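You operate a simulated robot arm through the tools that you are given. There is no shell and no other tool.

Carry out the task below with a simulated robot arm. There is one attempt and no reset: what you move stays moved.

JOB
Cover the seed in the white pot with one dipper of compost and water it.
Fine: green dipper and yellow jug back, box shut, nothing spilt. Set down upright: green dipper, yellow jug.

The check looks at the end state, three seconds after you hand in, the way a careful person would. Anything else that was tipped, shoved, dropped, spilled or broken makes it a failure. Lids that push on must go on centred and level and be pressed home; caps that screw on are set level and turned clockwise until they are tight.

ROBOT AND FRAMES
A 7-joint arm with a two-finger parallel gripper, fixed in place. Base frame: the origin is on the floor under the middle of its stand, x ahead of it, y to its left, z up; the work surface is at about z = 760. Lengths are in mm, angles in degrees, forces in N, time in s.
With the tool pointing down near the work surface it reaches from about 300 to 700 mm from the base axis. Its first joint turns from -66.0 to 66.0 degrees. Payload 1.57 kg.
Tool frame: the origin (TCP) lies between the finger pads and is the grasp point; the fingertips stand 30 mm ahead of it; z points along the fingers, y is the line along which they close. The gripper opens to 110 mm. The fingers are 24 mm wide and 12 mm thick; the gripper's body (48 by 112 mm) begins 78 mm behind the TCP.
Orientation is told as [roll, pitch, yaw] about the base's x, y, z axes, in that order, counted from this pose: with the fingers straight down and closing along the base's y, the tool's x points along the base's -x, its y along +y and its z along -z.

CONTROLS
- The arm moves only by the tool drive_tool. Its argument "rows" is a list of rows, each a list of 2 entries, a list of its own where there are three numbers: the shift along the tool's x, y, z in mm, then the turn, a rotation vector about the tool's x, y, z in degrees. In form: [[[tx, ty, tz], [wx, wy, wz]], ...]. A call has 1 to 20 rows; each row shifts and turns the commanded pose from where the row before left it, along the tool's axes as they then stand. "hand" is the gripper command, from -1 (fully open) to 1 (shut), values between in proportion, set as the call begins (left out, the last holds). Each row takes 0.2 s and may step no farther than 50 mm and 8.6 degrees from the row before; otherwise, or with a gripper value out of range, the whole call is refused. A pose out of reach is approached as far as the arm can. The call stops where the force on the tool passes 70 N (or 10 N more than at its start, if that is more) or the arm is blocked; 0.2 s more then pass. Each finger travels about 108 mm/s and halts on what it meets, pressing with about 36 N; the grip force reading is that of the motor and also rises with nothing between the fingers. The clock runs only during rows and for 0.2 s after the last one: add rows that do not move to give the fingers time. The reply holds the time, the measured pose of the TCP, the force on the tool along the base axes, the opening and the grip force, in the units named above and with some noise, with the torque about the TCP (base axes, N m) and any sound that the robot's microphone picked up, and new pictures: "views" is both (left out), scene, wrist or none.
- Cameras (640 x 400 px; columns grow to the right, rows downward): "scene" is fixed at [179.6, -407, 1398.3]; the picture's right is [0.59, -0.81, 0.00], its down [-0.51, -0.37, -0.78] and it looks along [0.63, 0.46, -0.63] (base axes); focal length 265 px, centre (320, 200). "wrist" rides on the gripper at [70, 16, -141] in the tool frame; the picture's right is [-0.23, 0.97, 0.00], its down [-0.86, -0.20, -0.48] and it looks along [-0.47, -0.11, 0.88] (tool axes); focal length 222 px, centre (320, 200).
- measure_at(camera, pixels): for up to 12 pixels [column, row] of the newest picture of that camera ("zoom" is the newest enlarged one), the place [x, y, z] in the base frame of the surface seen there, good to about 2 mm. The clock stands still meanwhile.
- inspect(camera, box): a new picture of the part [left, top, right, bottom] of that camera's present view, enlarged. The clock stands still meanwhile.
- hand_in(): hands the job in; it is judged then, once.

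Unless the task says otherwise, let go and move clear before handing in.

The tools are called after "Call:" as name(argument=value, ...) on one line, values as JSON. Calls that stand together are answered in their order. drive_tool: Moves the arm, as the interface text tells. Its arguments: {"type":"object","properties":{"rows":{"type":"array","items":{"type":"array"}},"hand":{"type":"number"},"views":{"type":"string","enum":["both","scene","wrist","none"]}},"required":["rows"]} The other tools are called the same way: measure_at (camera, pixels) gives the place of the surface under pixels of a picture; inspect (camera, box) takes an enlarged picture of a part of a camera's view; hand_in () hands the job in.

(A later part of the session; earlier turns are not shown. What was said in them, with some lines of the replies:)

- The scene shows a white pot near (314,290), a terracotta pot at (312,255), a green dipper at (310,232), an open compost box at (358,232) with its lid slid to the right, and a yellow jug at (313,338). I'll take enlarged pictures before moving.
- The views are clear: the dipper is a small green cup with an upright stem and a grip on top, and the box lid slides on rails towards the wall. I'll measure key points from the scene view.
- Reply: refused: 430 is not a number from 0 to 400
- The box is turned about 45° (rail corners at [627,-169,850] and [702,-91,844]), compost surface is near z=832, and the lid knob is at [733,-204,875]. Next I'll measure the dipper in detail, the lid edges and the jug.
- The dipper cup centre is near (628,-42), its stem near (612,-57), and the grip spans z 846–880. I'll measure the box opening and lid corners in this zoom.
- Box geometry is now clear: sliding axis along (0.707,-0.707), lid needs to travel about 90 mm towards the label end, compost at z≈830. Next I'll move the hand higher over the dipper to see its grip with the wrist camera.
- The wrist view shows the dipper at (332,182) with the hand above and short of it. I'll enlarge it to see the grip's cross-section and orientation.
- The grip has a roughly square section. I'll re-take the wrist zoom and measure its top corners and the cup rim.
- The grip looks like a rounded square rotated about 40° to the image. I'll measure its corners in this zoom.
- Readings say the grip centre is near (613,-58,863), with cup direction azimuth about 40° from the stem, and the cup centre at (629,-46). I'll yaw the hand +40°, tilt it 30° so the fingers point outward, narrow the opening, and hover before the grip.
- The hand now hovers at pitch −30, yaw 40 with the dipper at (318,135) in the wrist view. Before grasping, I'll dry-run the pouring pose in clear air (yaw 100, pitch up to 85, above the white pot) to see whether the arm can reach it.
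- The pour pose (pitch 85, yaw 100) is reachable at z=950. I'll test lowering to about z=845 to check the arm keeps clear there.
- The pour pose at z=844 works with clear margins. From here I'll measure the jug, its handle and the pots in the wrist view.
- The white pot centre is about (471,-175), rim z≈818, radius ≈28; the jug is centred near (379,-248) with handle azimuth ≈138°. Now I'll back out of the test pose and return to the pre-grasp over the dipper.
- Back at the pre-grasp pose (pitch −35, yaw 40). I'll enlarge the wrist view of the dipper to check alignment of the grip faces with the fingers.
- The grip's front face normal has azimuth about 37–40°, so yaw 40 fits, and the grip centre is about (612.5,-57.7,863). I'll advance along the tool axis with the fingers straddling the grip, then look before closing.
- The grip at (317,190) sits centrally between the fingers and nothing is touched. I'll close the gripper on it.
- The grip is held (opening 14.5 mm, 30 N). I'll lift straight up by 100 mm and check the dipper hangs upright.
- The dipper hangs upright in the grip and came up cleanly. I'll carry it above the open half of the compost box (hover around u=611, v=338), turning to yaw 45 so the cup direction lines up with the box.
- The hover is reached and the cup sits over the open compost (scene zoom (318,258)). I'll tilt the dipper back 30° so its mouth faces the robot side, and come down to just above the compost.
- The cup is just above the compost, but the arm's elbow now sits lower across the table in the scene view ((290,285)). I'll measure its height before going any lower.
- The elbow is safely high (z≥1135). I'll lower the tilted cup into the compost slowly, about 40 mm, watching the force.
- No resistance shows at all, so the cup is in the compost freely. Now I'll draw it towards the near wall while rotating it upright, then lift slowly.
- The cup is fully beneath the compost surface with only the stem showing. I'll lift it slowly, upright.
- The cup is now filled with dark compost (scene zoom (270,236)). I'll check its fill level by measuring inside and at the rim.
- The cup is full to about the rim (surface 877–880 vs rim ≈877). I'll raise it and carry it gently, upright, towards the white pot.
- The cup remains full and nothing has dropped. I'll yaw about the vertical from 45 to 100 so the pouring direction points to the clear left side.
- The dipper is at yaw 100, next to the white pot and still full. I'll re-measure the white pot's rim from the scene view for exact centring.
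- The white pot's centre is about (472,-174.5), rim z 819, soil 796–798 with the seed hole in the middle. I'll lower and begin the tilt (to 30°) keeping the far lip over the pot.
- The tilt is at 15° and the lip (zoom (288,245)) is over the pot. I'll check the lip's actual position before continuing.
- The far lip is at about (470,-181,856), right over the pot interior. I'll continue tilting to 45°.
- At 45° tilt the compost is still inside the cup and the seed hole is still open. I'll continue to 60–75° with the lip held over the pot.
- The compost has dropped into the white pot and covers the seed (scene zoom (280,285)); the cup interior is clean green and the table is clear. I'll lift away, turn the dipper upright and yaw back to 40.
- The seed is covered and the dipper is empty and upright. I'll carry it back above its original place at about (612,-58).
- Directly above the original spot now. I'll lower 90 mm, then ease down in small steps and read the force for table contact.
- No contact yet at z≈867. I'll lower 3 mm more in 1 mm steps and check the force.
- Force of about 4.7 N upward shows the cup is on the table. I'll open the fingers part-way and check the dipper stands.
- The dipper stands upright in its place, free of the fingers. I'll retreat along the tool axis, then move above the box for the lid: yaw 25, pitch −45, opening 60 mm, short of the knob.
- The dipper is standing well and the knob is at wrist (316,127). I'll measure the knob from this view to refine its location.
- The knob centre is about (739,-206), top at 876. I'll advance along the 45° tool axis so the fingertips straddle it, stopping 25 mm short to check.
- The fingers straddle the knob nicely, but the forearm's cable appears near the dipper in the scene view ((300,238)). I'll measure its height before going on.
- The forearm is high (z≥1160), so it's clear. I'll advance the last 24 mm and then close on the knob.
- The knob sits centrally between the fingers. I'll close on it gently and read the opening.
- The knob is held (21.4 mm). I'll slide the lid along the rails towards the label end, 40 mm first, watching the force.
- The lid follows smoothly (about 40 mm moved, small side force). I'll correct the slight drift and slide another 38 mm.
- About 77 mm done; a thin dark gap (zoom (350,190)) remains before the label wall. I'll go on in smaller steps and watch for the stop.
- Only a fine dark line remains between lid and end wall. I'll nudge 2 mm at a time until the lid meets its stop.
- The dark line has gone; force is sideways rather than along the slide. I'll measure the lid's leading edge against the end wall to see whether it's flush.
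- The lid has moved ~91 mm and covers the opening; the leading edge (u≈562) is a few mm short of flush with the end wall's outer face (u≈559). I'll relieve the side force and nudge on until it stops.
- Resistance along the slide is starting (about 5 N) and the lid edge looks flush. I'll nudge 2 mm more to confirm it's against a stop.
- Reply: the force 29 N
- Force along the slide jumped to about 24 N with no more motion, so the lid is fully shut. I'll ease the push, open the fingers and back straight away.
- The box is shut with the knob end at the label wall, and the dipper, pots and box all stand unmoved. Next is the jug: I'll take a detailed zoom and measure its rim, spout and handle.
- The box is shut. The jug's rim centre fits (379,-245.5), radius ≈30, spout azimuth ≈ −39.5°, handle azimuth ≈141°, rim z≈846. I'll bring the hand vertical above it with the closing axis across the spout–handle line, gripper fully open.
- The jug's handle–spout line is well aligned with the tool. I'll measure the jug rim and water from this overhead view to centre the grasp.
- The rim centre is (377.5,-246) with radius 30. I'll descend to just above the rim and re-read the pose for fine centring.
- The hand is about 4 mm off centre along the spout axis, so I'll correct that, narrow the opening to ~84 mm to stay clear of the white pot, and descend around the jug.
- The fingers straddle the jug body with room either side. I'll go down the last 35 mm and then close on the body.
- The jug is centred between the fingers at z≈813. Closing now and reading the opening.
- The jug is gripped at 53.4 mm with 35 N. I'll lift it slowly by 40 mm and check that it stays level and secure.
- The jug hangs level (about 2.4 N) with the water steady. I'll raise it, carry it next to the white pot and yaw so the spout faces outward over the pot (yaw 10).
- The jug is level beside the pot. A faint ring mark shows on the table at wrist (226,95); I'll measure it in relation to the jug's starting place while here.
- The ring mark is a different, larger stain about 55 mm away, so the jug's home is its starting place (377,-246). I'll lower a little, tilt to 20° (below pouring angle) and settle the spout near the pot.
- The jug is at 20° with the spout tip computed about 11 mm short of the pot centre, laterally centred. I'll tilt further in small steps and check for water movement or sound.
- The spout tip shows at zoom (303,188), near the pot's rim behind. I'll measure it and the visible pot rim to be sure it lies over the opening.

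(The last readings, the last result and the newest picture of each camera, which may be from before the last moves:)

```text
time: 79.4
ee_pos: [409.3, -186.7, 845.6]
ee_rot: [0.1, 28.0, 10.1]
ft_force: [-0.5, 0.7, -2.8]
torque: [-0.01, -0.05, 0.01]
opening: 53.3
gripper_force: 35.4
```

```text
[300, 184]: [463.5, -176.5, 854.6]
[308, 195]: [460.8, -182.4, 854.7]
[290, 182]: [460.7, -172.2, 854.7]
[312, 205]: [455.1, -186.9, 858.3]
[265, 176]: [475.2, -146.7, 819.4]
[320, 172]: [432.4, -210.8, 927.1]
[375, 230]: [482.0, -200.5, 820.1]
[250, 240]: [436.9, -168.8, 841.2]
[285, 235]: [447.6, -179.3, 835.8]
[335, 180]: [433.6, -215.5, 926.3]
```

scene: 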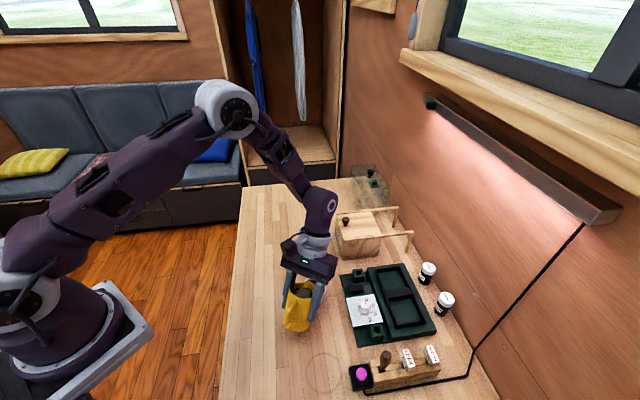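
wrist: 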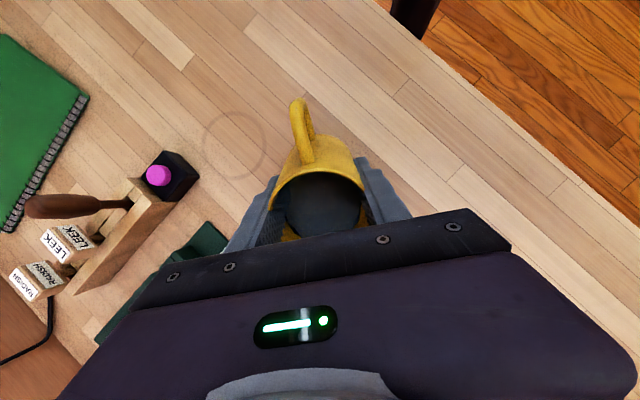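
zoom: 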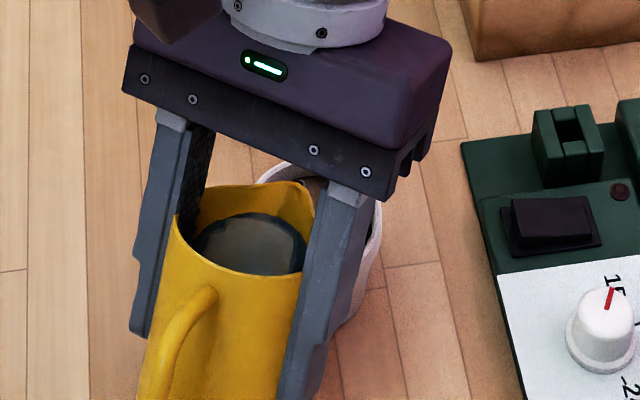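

The spout tip is at about (463,-177,855), well inside the pot's opening, with the water almost at the lip. I'll tilt a few degrees more, in small steps.

Call:
drive_tool(rows=[[[0, 0, 0], [0, 2, 0]], [[0, 0, 0], [0, 2, 0]], [[0, 0, 0], [0, 0, 0]]])

Call:
inspect(camera="scene", box=[280, 250, 350, 320])

```text
time: 80.2
ee_pos: [410.9, -186.2, 845.6]
ee_rot: [0.0, 32.0, 10.1]
ft_force: [-0.2, -0.3, -3.3]
torque: [0.02, -0.05, -0.01]
opening: 53.2
gripper_force: 36.3
```

scene: 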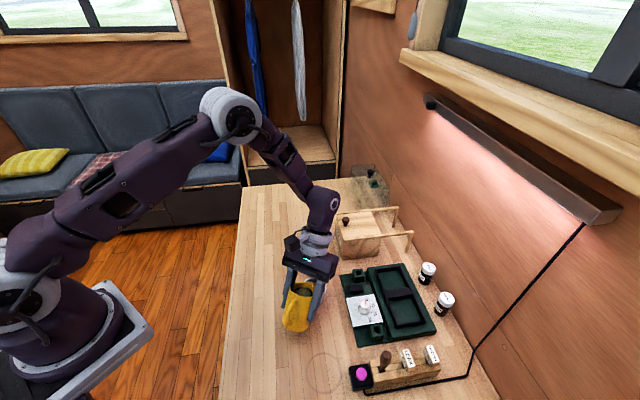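
wrist: 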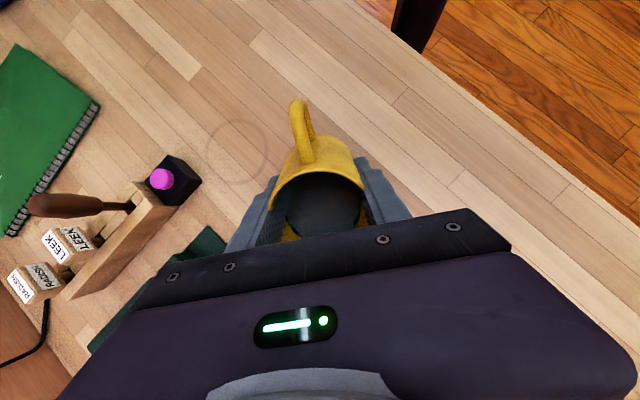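

```text
5.71 times, centred on (315, 285) of scene
```

zoom: 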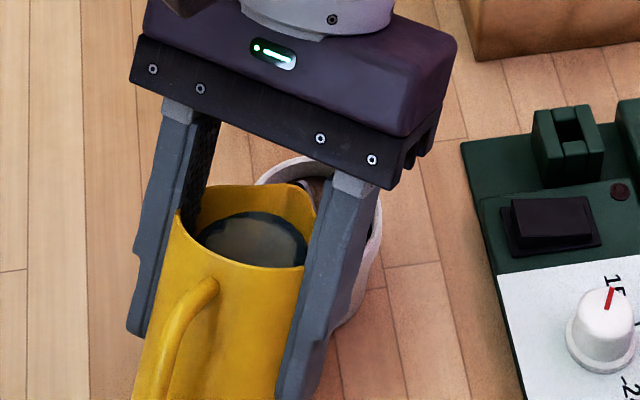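

No flow yet at 32° and the water still sits below the lip. I'll continue in 2° steps to 36°.

Call:
drive_tool(rows=[[[0, 0, 0], [0, 2, 0]], [[0, 0, 0], [0, 2, 0]], [[0, 0, 0], [0, 0, 0]]], views="scene")

Call:
inspect(camera="scene", box=[280, 250, 350, 320])

```text
time: 81.0
ee_pos: [410.3, -185.4, 847.0]
ee_rot: [0.1, 36.1, 10.1]
ft_force: [-0.3, 0.1, -3.0]
torque: [0.03, 0.02, 0.02]
opening: 52.9
gripper_force: 36.6
```

scene: 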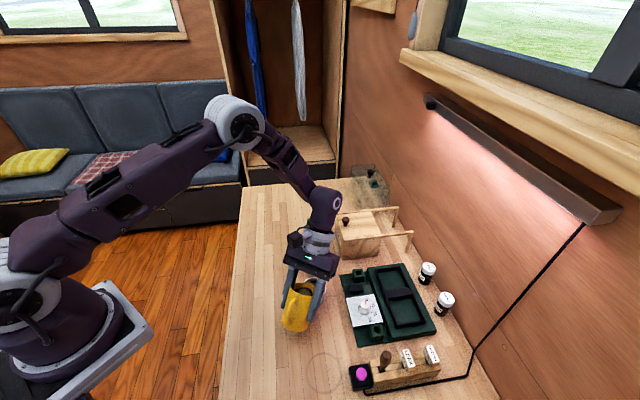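

```text
5.71 times, centred on (315, 285) of scene
```

zoom: 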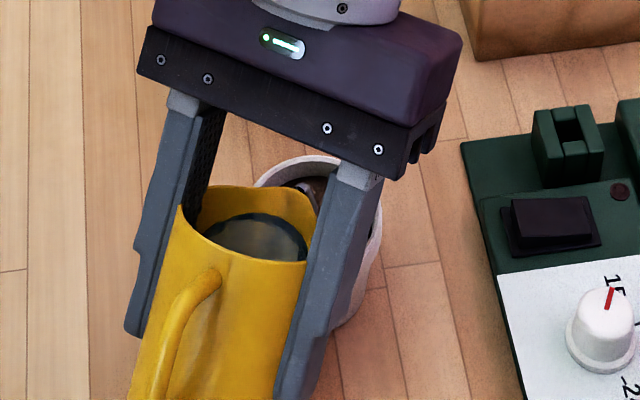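

Something greyish shows beneath the spout at zoom (305,190); it may be the stream starting. I'll look closer.

Call:
inspect(camera="scene", box=[300, 274, 328, 294])

```text
16.00 times, centred on (314, 284) of scene
```

zoom: 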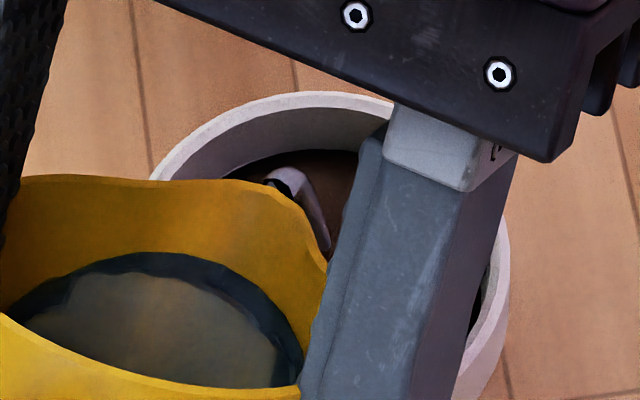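

The stream is visible, arcing from the spout into the pot (zoom (300,200)). I'll hold this tilt briefly (0.4 s) and check again.

Call:
drive_tool(rows=[[[0, 0, 0], [0, 0, 0]]], views="scene")

Call:
inspect(camera="scene", box=[300, 270, 332, 304])

```text
time: 81.4
ee_pos: [410.4, -185.7, 845.4]
ee_rot: [-0.1, 36.1, 10.1]
ft_force: [0.9, 0.0, -3.1]
torque: [0.04, -0.04, 0.01]
opening: 53.6
gripper_force: 36.0
```

scene: 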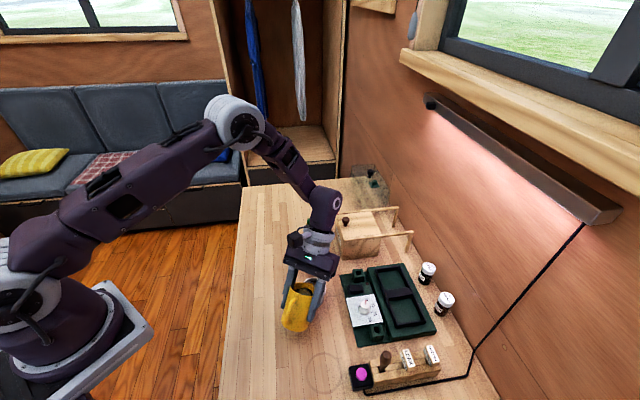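

```text
11.76 times, centred on (316, 287) of scene
```

zoom: 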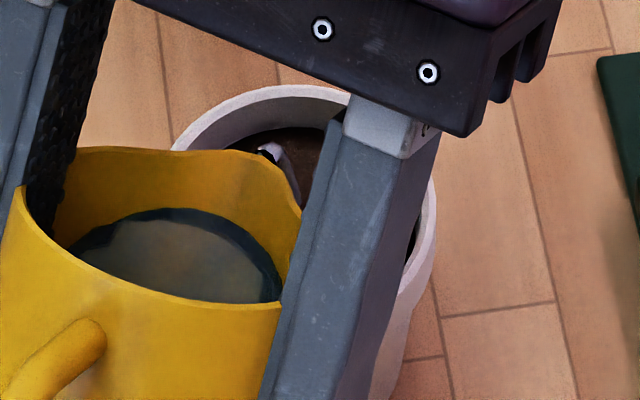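

The stream continues and the soil is darkening. I'll measure the soil/water level in the pot where it's visible to judge how much has gone in.

Call:
measure_at(camera="zoom", pixels=[[300, 135], [325, 135], [310, 150], [260, 135], [412, 240], [280, 155], [200, 270], [150, 250]])

```text
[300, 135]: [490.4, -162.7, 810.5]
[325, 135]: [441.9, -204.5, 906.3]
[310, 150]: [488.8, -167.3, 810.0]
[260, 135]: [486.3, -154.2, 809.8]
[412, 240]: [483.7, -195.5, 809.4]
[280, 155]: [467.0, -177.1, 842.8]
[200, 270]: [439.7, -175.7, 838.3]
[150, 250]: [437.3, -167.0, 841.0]
```

The compost surface is at z≈810 (9 mm below the rim), no pool visible. I'll tilt 2° more for another short pour and check.

Call:
drive_tool(rows=[[[0, 0, 0], [0, 2, 0]], [[0, 0, 0], [0, 0, 0]]], views="scene")

Call:
inspect(camera="scene", box=[300, 270, 332, 304])

```text
time: 82.0
ee_pos: [409.5, -185.4, 846.7]
ee_rot: [0.0, 38.0, 10.1]
ft_force: [-0.7, 0.3, -2.7]
torque: [0.01, -0.04, 0.03]
opening: 53.4
gripper_force: 36.0
```

scene: 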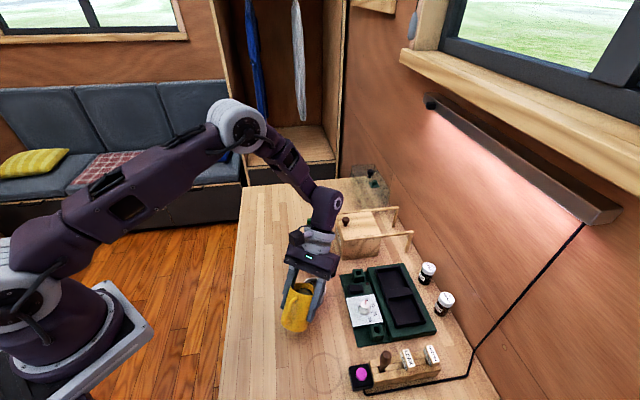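

```text
11.76 times, centred on (316, 287) of scene
```

zoom: 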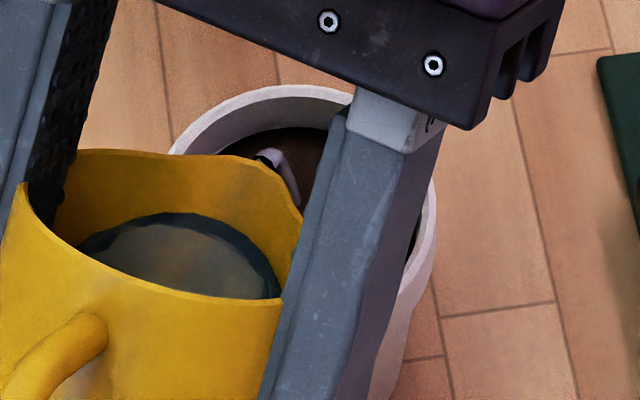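

Still pouring neatly and the soil is visibly darker. I'll tilt back to stop the flow and then look at the pot from above before deciding on more.

Call:
drive_tool(rows=[[[0, 0, 0], [0, -6, 0]], [[0, 0, 0], [0, -6, 0]], [[0, 0, 0], [0, -6, 0]], [[0, 0, 0], [0, 0, 0]], [[0, 0, 0], [0, 0, 0]]], views="scene")

Call:
inspect(camera="scene", box=[296, 266, 340, 310])

```text
time: 83.2
ee_pos: [410.0, -186.3, 845.5]
ee_rot: [0.2, 20.0, 10.1]
ft_force: [0.6, -0.8, -2.0]
torque: [-0.02, -0.02, -0.01]
opening: 53.1
gripper_force: 36.4
```

scene: 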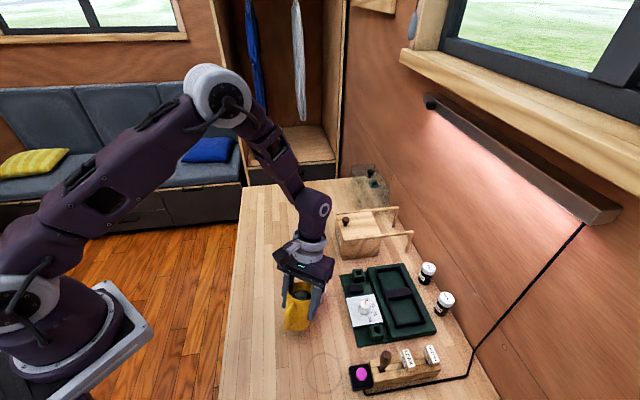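

```text
9.09 times, centred on (318, 288) of scene
```

zoom: 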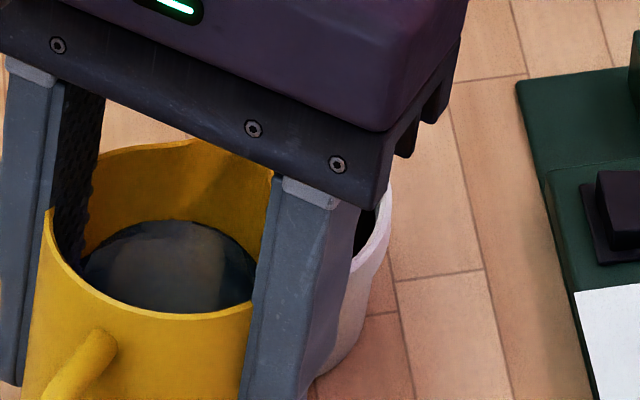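

The hand blocks the view of the pot. I'll raise slightly and shift the jug sideways (to the left) so that the pot can be seen.

Call:
drive_tool(rows=[[[6.8, 0, -18.8], [0, 0, 0]], [[0, 25, 0], [0, 0, 0]], [[0, 25, 0], [0, 0, 0]], [[0, 25, 0], [0, 0, 0]], [[0, 20, 0], [0, 0, 0]], [[0, 0, 0], [0, 0, 0]]])

Call:
inspect(camera="scene", box=[280, 240, 360, 310])

```text
time: 84.6
ee_pos: [394.5, -91.6, 866.1]
ee_rot: [0.0, 19.9, 10.1]
ft_force: [0.5, -0.6, -2.3]
torque: [0.0, -0.01, 0.03]
opening: 53.5
gripper_force: 36.1
```

scene: 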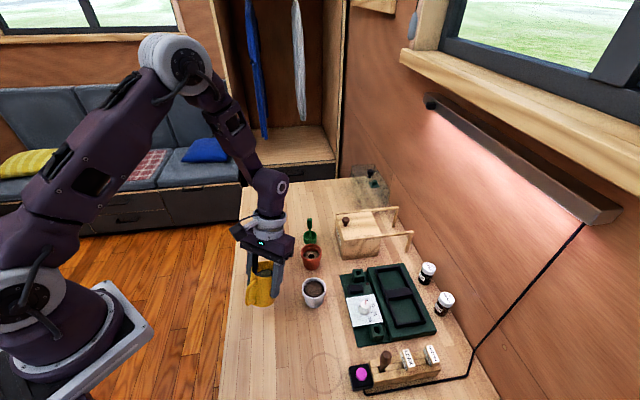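
wrist: 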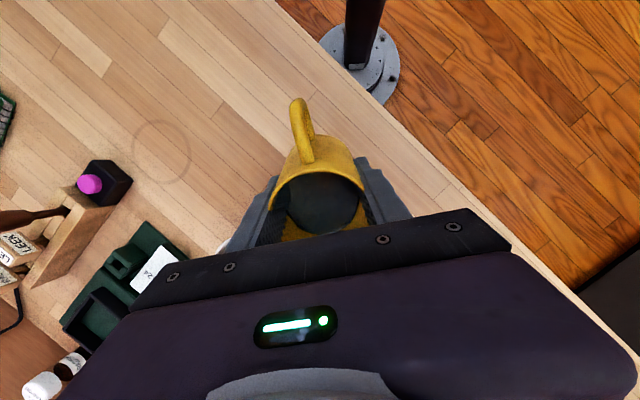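

```text
5.71 times, centred on (320, 275) of scene
```

zoom: 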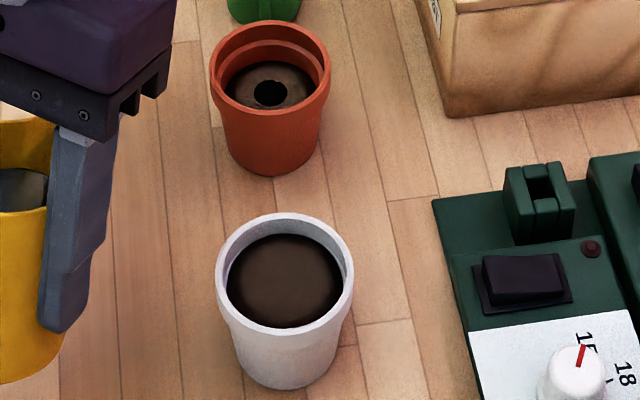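

The white pot's surface is now dark and wet, and the table around is dry. I'll zoom in and measure the level for any standing water.

Call:
inspect(camera="scene", box=[298, 272, 332, 306])

Call:
measure_at(camera="scene", pixels=[[314, 289], [310, 287], [318, 288], [314, 284], [314, 294], [306, 285]])

Call:
inspect(camera="scene", box=[250, 240, 300, 310])

```text
11.76 times, centred on (315, 289) of scene
```

zoom: 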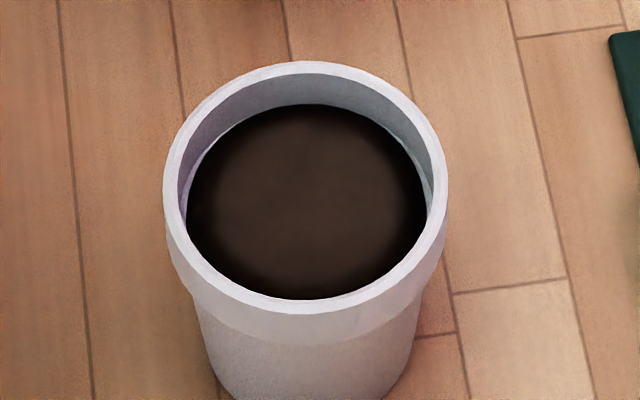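

```text
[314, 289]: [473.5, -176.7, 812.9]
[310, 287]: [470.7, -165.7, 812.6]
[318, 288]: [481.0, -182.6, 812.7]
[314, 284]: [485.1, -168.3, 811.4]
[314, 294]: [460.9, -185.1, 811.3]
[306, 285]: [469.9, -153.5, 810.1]
```

```text
5.71 times, centred on (275, 275) of scene
```

zoom: 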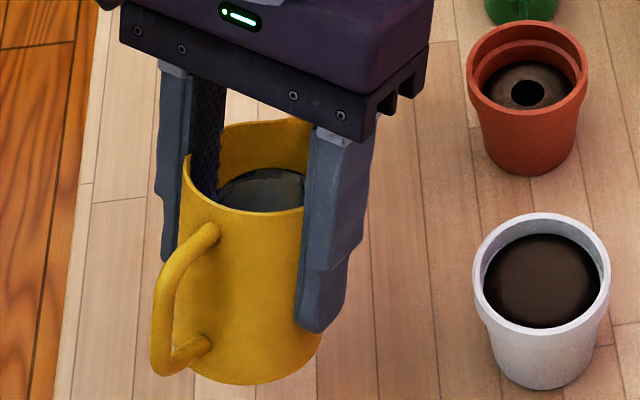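

The soil is evenly wet with no standing water (surface 811–813, 6 mm below rim). That pour was probably only around 8–10 ml, so I'll return and give it a second gentle pour.

Call:
drive_tool(rows=[[[0, -20, 0], [0, 0, 0]], [[0, -25, 0], [0, 0, 0]], [[0, -25, 0], [0, 0, 0]], [[0, -25, 0], [0, 0, 0]], [[-6.8, 0, 18.8], [0, 0, 0]], [[0, 0, 0], [0, 5, 0]], [[0, 0, 0], [0, 5, 0]], [[0, 0, 0], [0, 4, 0]], [[0, 0, 0], [0, 2, 0]], [[0, 0, 0], [0, 0, 0]]], views="scene")

Call:
inspect(camera="scene", box=[300, 270, 332, 304])

```text
time: 86.8
ee_pos: [410.2, -185.5, 845.3]
ee_rot: [0.1, 36.0, 10.2]
ft_force: [-0.5, 0.1, -2.8]
torque: [0.02, -0.03, -0.03]
opening: 53.4
gripper_force: 35.7
```

scene: 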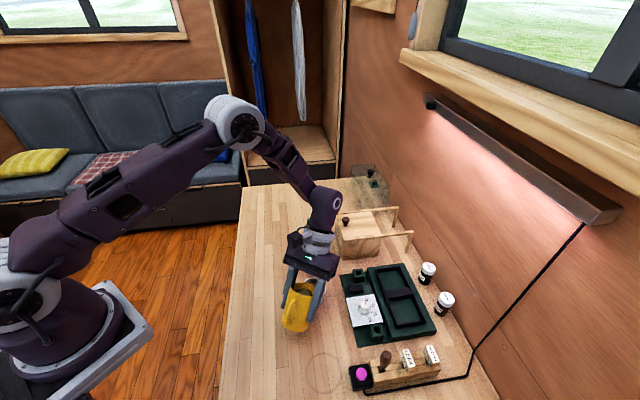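

```text
11.76 times, centred on (316, 287) of scene
```

zoom: 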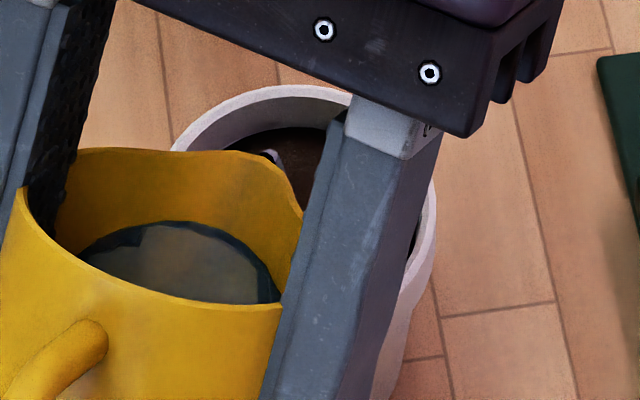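

Back over the pot at 36° with a thin stream just starting. I'll tilt to 40° and hold a moment.

Call:
drive_tool(rows=[[[0, 0, 0], [0, 2, 0]], [[0, 0, 0], [0, 2, 0]], [[0, 0, 0], [0, 0, 0]]], views="scene")

Call:
inspect(camera="scene", box=[300, 270, 332, 304])

```text
time: 87.6
ee_pos: [410.8, -186.5, 846.2]
ee_rot: [0.0, 40.0, 10.1]
ft_force: [0.0, -0.3, -2.8]
torque: [0.02, -0.06, 0.02]
opening: 53.7
gripper_force: 36.0
```

scene: 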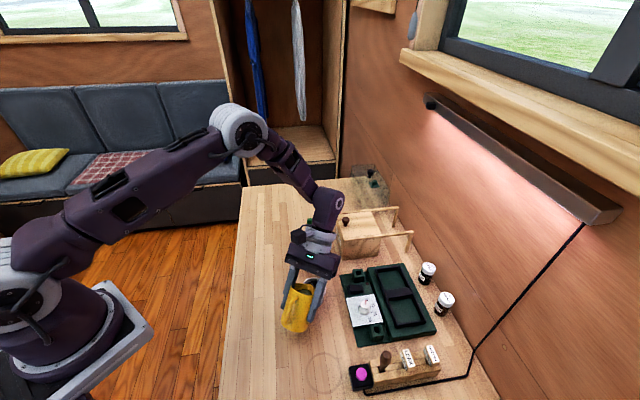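

```text
11.76 times, centred on (316, 287) of scene
```

zoom: 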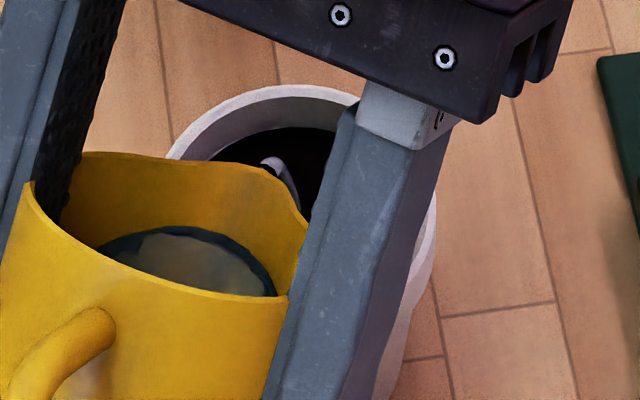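

The surface in the pot is now much darker. I'll measure it at once (clock stands still) to see whether water is standing.

Call:
measure_at(camera="zoom", pixels=[[310, 140], [300, 150], [260, 140], [412, 240], [320, 135], [240, 150]])

Call:
inspect(camera="scene", box=[306, 272, 324, 286])

```text
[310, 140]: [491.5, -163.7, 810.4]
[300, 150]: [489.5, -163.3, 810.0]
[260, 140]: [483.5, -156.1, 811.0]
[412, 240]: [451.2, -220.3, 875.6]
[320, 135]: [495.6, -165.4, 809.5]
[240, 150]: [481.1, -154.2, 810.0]
```

```text
16.00 times, centred on (315, 279) of scene
```

zoom: 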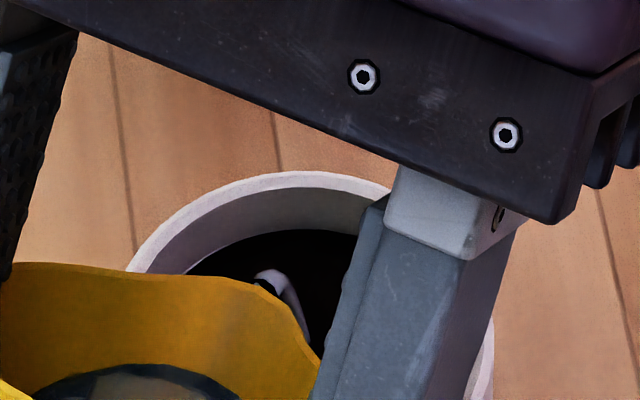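

The soil is now nearly black with wetness, with no standing water at the measured level (810). That's enough: I'll tilt the jug back to upright, holding it over the pot while the flow ends.

Call:
drive_tool(rows=[[[0, 0, 0], [0, -7, 0]], [[0, 0, 0], [0, -7, 0]], [[0, 0, 0], [0, -6, 0]], [[0, 0, 0], [0, 0, 0]], [[0, 0, 0], [0, 0, 0]], [[6.8, 0, -18.8], [0, 0, 0]], [[6.8, 0, -18.8], [0, 0, 0]], [[0, 0, 0], [0, -5, 0]], [[0, 0, 0], [0, -5, 0]], [[0, 0, 0], [0, -5, 0]], [[0, 0, 0], [0, -5, 0]], [[0, 0, -20], [0, 0, 0]], [[0, 0, 0], [0, 0, 0]]])

Call:
inspect(camera="scene", box=[270, 240, 360, 320])

```text
time: 90.4
ee_pos: [409.3, -186.1, 904.8]
ee_rot: [0.0, 0.0, 10.1]
ft_force: [-0.5, -0.5, -3.1]
torque: [0.01, 0.01, 0.02]
opening: 53.6
gripper_force: 36.3
```

scene: 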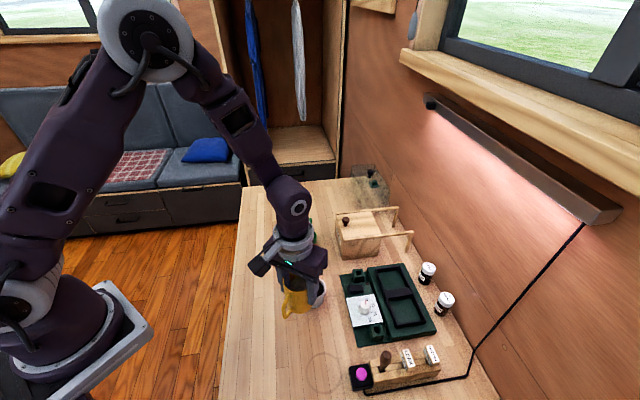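
wrist: 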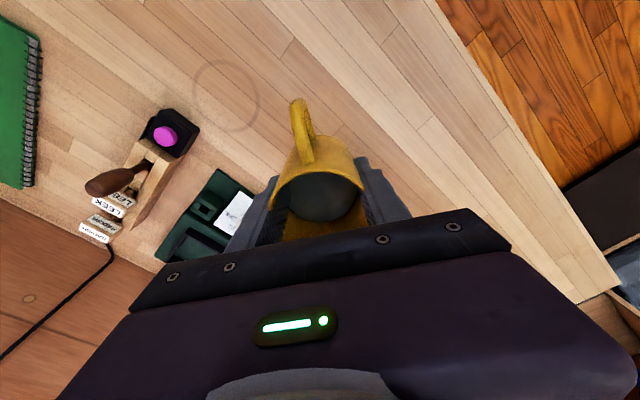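

```text
5.00 times, centred on (315, 280) of scene
```

zoom: 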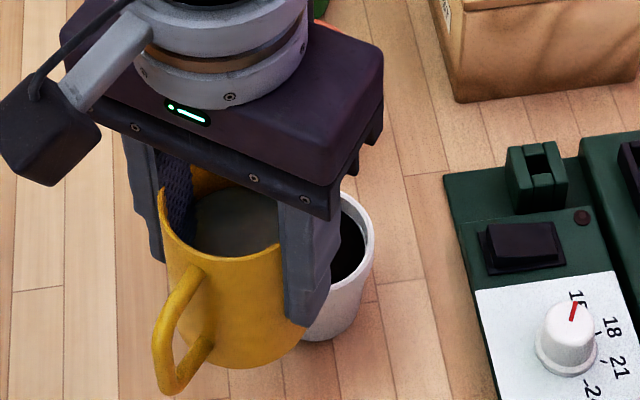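

The jug is upright again at z=905 and the pot looks wet and tidy. I'll yaw back to −39.5 and move over the jug's starting place.

Call:
drive_tool(rows=[[[0, 0, 0], [0, 0, 4]], [[0, 0, 0], [0, 0, 7]], [[0, 0, 0], [0, 0, 7]], [[0, 0, 0], [0, 0, 7]], [[0, 0, 0], [0, 0, 7]], [[0, 0, 0], [0, 0, 7]], [[0, 0, 0], [0, 0, 7]], [[0, 0, 0], [0, 0, 3.5]], [[-3.25, -17.1, 0], [0, 0, 0]], [[-3.25, -17.1, 0], [0, 0, 0]], [[-3.25, -17.1, 0], [0, 0, 0]], [[-3.25, -17.1, 0], [0, 0, 0]], [[0, 0, 0], [0, 0, 0]]])

Call:
drive_tool(rows=[[[0, 0, 0], [0, 0, 0]]], views="none")

Call:
inspect(camera="scene", box=[280, 250, 360, 330])

```text
time: 93.2
ee_pos: [377.5, -247.5, 904.9]
ee_rot: [0.0, 0.0, -39.4]
ft_force: [-0.9, -0.1, -1.4]
torque: [0.0, -0.02, 0.03]
opening: 53.6
gripper_force: 35.7
```

scene: 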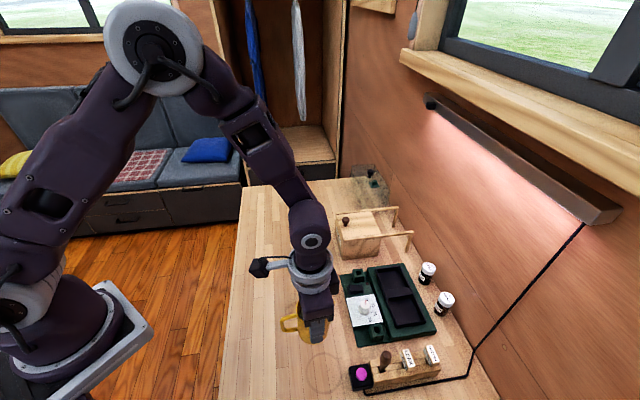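
wrist: 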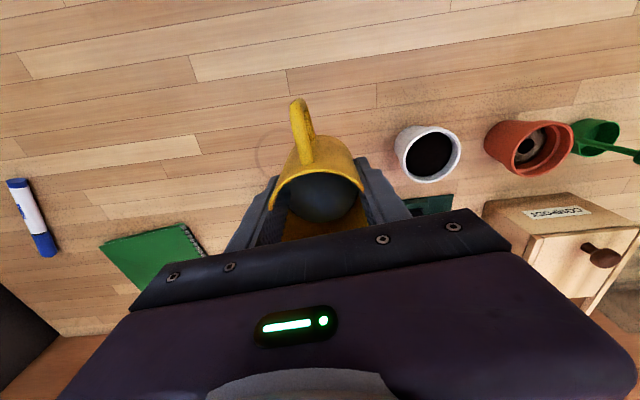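

```text
time: 93.6
ee_pos: [377.6, -246.7, 905.2]
ee_rot: [0.0, 0.1, -39.4]
ft_force: [-0.5, 0.1, -2.7]
torque: [0.02, -0.01, -0.03]
opening: 53.3
gripper_force: 35.5
```

```text
5.00 times, centred on (320, 290) of scene
```

zoom: 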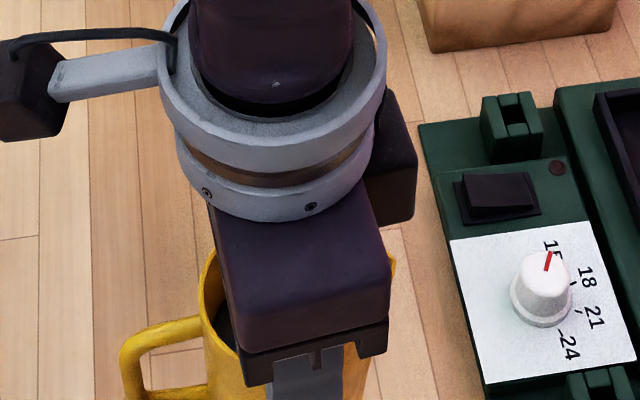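

Over the starting place (377,-247). I'll lower 88 mm smoothly, then feel for the table in small steps.

Call:
drive_tool(rows=[[[0, 0, 10], [0, 0, 0]], [[0, 0, 20], [0, 0, 0]], [[0, 0, 20], [0, 0, 0]], [[0, 0, 20], [0, 0, 0]], [[0, 0, 10], [0, 0, 0]], [[0, 0, 5], [0, 0, 0]], [[0, 0, 3], [0, 0, 0]], [[0, 0, 0], [0, 0, 0]]])

Call:
drive_tool(rows=[[[0, 0, 1], [0, 0, 0]], [[0, 0, 1], [0, 0, 0]], [[0, 0, 0], [0, 0, 0]]], views="none")

```text
time: 95.4
ee_pos: [377.0, -248.1, 818.2]
ee_rot: [0.0, 0.0, -39.5]
ft_force: [-0.6, 0.7, -4.1]
torque: [-0.01, 0.01, 0.0]
opening: 53.4
gripper_force: 36.1
```

scene: 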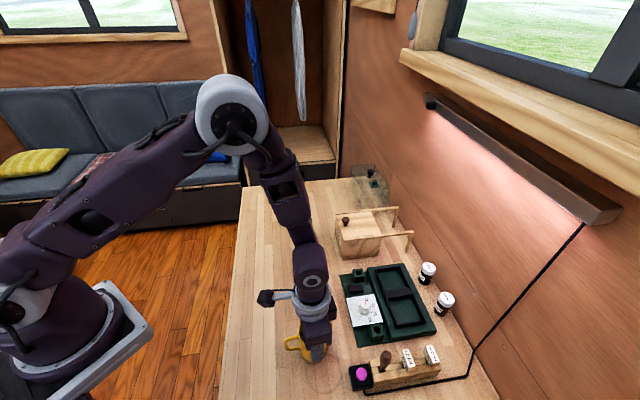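
wrist: 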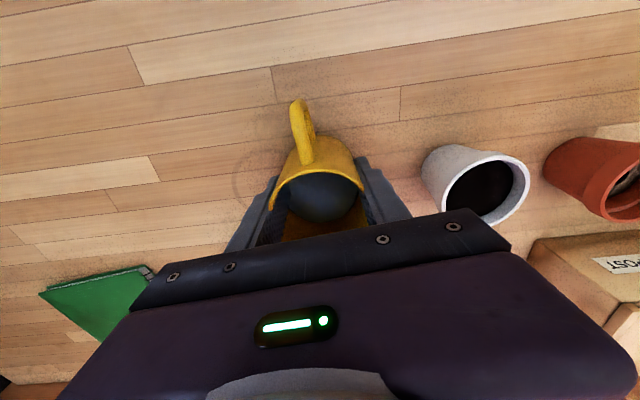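

```text
time: 96.2
ee_pos: [376.6, -246.6, 815.9]
ee_rot: [0.0, 0.0, -39.3]
ft_force: [0.0, -0.6, -2.6]
torque: [-0.03, -0.02, -0.05]
opening: 53.6
gripper_force: 35.9
```

At z≈816 the jug's weight is still carried (−2.6 N), so no contact yet. I'll lower 2 mm more.

Call:
drive_tool(rows=[[[0, 0, 1], [0, 0, 0]], [[0, 0, 1], [0, 0, 0]], [[0, 0, 0], [0, 0, 0]]], views="none")

```text
time: 97.0
ee_pos: [376.2, -246.6, 813.2]
ee_rot: [-0.1, 0.0, -39.4]
ft_force: [0.3, 0.3, -2.1]
torque: [-0.03, -0.03, 0.0]
opening: 53.3
gripper_force: 36.1
```

Nearly there; lowering another 1.5 mm in half-millimetre steps.

Call:
drive_tool(rows=[[[0, 0, 0.5], [0, 0, 0]], [[0, 0, 0.5], [0, 0, 0]], [[0, 0, 0.5], [0, 0, 0]], [[0, 0, 0], [0, 0, 0]]], views="none")

```text
time: 98.0
ee_pos: [377.3, -247.0, 811.6]
ee_rot: [-0.1, -0.1, -39.4]
ft_force: [-0.7, 6.5, 30.4]
torque: [0.05, -0.07, -0.01]
opening: 53.6
gripper_force: 35.8
```

Firm table contact (30 N). I'll ease up 0.7 mm to relax the push, then open the fingers.

Call:
drive_tool(rows=[[[0, 0, -0.7], [0, 0, 0]], [[0, 0, 0], [0, 0, 0]]], views="none")

Call:
drive_tool(rows=[[[0, 0, 0], [0, 0, 0]], [[0, 0, 0], [0, 0, 0]], [[0, 0, 0], [0, 0, 0]]], hand=-0.53)

Call:
inspect(camera="wrist", box=[200, 60, 440, 240])

```text
time: 98.6
ee_pos: [376.1, -247.8, 812.3]
ee_rot: [0.0, 0.0, -39.4]
ft_force: [-0.1, 2.3, 11.3]
torque: [-0.1, -0.25, 0.05]
opening: 53.4
gripper_force: 35.9
```

```text
time: 99.4
ee_pos: [377.2, -247.6, 811.7]
ee_rot: [0.1, 0.0, -39.4]
ft_force: [-0.1, 0.2, -0.2]
torque: [0.0, -0.03, 0.03]
opening: 84.2
gripper_force: 0.0
```

scene: 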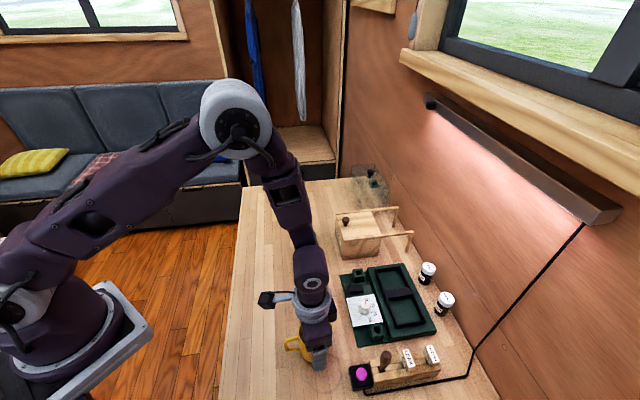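
wrist: 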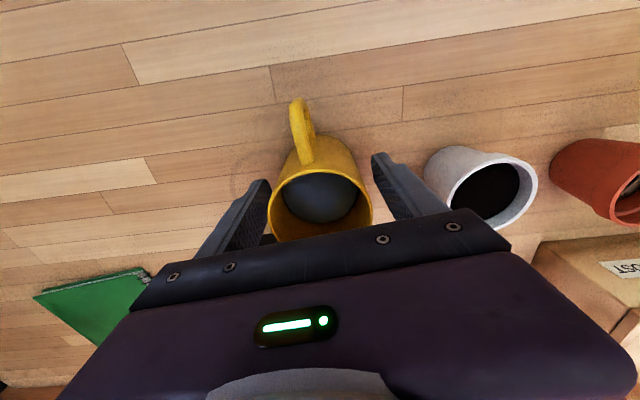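

```text
2.22 times, centred on (320, 150) of wrist
```

zoom: 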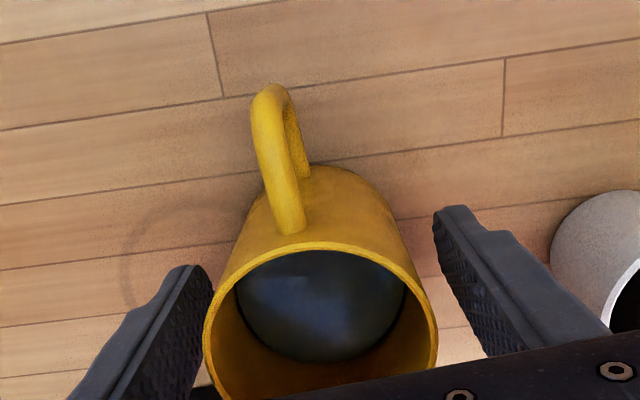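

The jug stands free on the table. I'll raise the hand straight up between its sides and clear of everything.

Call:
drive_tool(rows=[[[0, 0, -8], [0, 0, 0]], [[0, 0, -15], [0, 0, 0]], [[0, 0, -25], [0, 0, 0]], [[0, 0, -30], [0, 0, 0]], [[0, 0, -40], [0, 0, 0]], [[0, 0, -40], [0, 0, 0]], [[0, 0, -40], [0, 0, 0]], [[0, 0, 0], [0, 0, 0]]])

Call:
inspect(camera="wrist", box=[200, 40, 520, 240])

```text
time: 101.2
ee_pos: [377.8, -246.5, 1013.6]
ee_rot: [0.1, 0.0, -39.4]
ft_force: [-0.4, -0.1, 0.7]
torque: [-0.01, 0.0, 0.04]
opening: 84.2
gripper_force: 0.0
```

scene: 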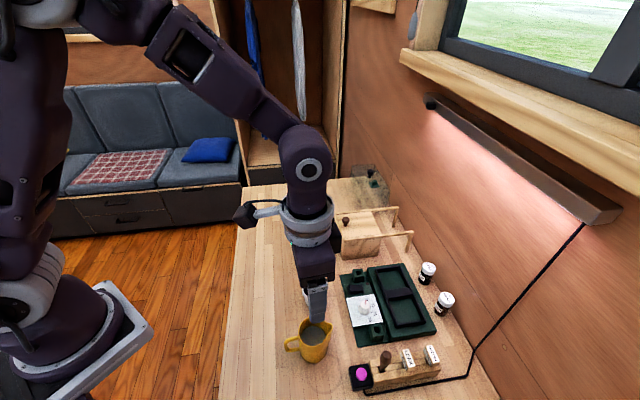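
wrist: 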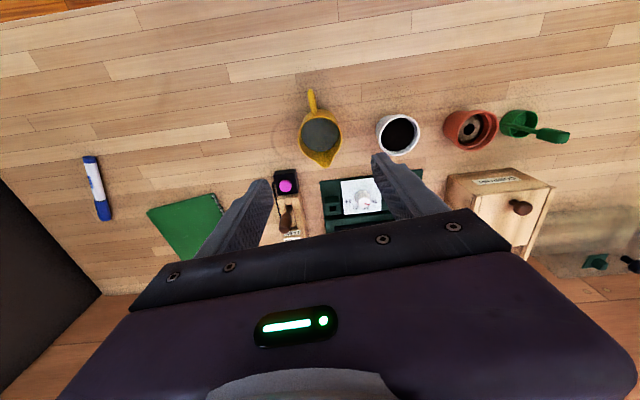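

```text
2.00 times, centred on (360, 140) of wrist
```

zoom: 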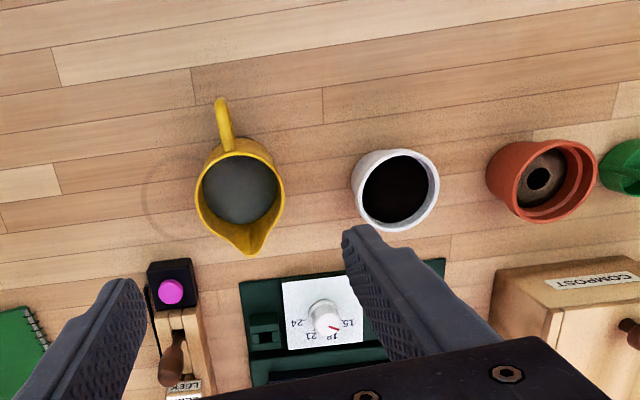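

The jug stands in its place, and pots, box and dipper look undisturbed. I'll move the arm well clear and do a final inspection.

Call:
drive_tool(rows=[[[8.65, 27, -23.3], [0, 0, 0]], [[8.65, 27, -23.3], [0, 0, 0]], [[8.65, 27, -23.3], [0, 0, 0]], [[8.65, 27, -23.3], [0, 0, 0]], [[8.65, 27, -23.3], [0, 0, 0]], [[8.65, 27, -23.3], [0, 0, 0]], [[0, 0, 0], [0, 0, 0]]])

Call:
inspect(camera="scene", box=[280, 180, 440, 290])

Call:
inspect(camera="scene", box=[270, 260, 400, 370])

```text
time: 102.8
ee_pos: [439.3, -88.8, 1152.3]
ee_rot: [-0.1, 0.0, -39.4]
ft_force: [0.0, 0.1, 0.6]
torque: [0.04, 0.01, 0.0]
opening: 84.2
gripper_force: 0.1
```

scene: 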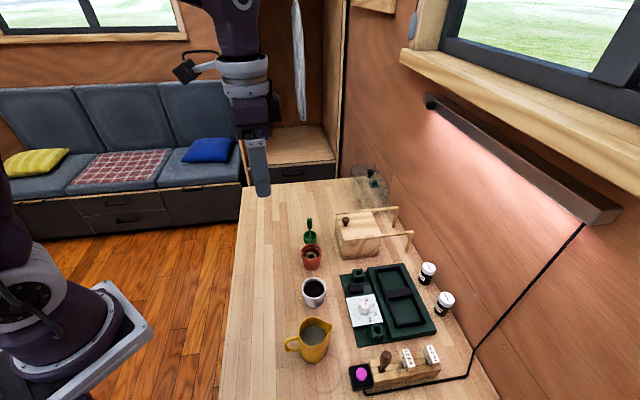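
wrist: 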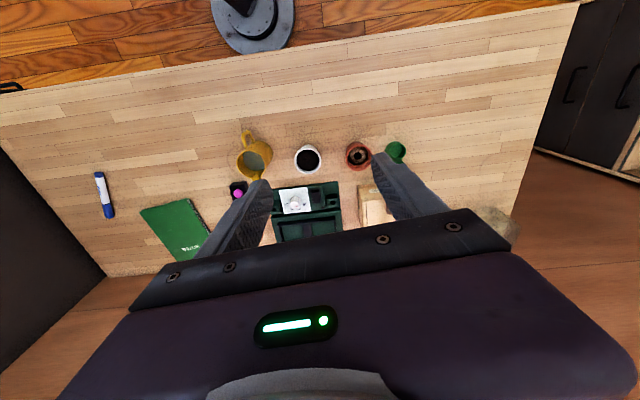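

```text
3.64 times, centred on (360, 235) of scene
```

zoom: 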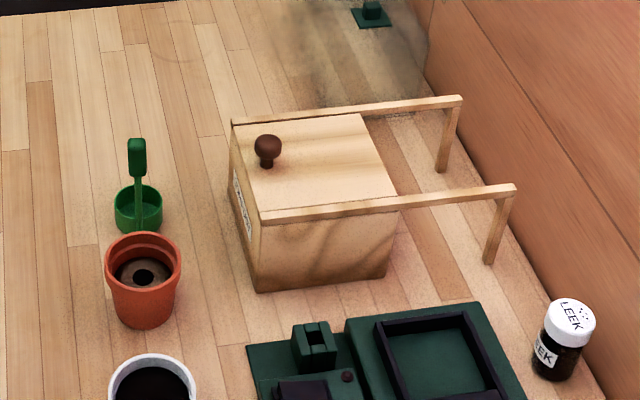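

```text
3.64 times, centred on (335, 315) of scene
```

zoom: 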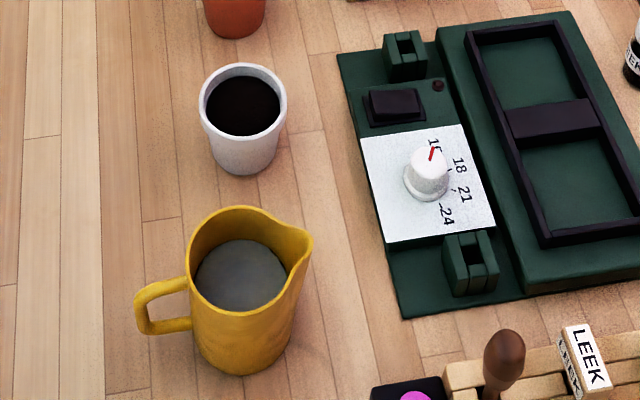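

Everything stands upright: dipper by the terracotta pot, jug in place, lid flush, table dry. I'll do a last measurement of the pot surface, jug and dipper positions before handing in.

Call:
inspect(camera="scene", box=[298, 272, 332, 306])

Call:
measure_at(camera="scene", pixels=[[314, 288], [310, 286], [318, 289], [337, 213], [346, 237], [380, 208], [347, 221], [296, 322], [331, 326], [311, 222], [310, 236], [315, 348]])

```text
11.76 times, centred on (315, 289) of scene
```

zoom: 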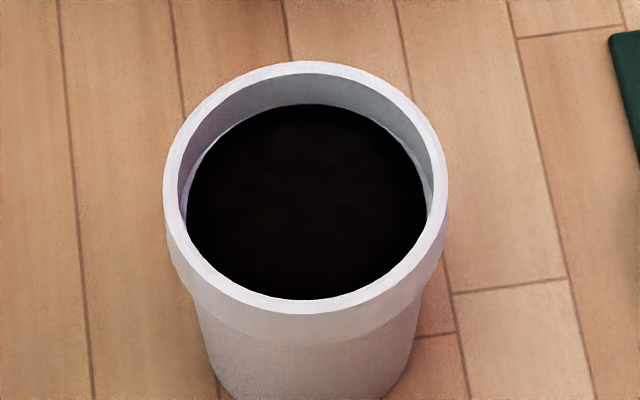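

```text
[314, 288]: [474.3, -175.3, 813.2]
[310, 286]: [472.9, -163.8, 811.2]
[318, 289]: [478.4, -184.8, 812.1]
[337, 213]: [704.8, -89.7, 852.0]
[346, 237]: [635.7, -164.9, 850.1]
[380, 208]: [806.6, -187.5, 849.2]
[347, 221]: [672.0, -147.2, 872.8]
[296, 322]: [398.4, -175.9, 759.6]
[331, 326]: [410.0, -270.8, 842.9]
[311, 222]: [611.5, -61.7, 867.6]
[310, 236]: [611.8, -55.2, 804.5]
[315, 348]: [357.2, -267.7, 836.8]
```

The readings agree with the start. The dipper stem is at (611.5,-58), the jug spout at (410,-271), the box corner is unmoved at (705,-90), and the lid is shut with its knob at (672,-147). The white pot's surface is covered and wet at z≈812, below the rim, with nothing spilt. The hand is empty and clear, so I'm handing in.

Call:
hand_in()

```text
The job is handed in.
```

The job is done and handed in. The seed in the white pot is covered with one dipper of compost and watered. I don't have the result of the check.

- **White pot:** the compost is dark and wet all over. It sits about 6 mm below the rim, with no standing water. I poured twice, because the first pour looked like only about 10 ml.
- **Green dipper:** emptied and standing upright where it started.
- **Yellow jug:** standing upright within a few millimetres of where it started. I took its starting spot as its place, not the ring stain on the table beside it.
- **Compost box:** the lid is slid fully shut against its stop, and the box did not move.
- **Everything else:** nothing else was tipped or shoved, and I saw no compost or water on the table. The arm is clear with its gripper empty.
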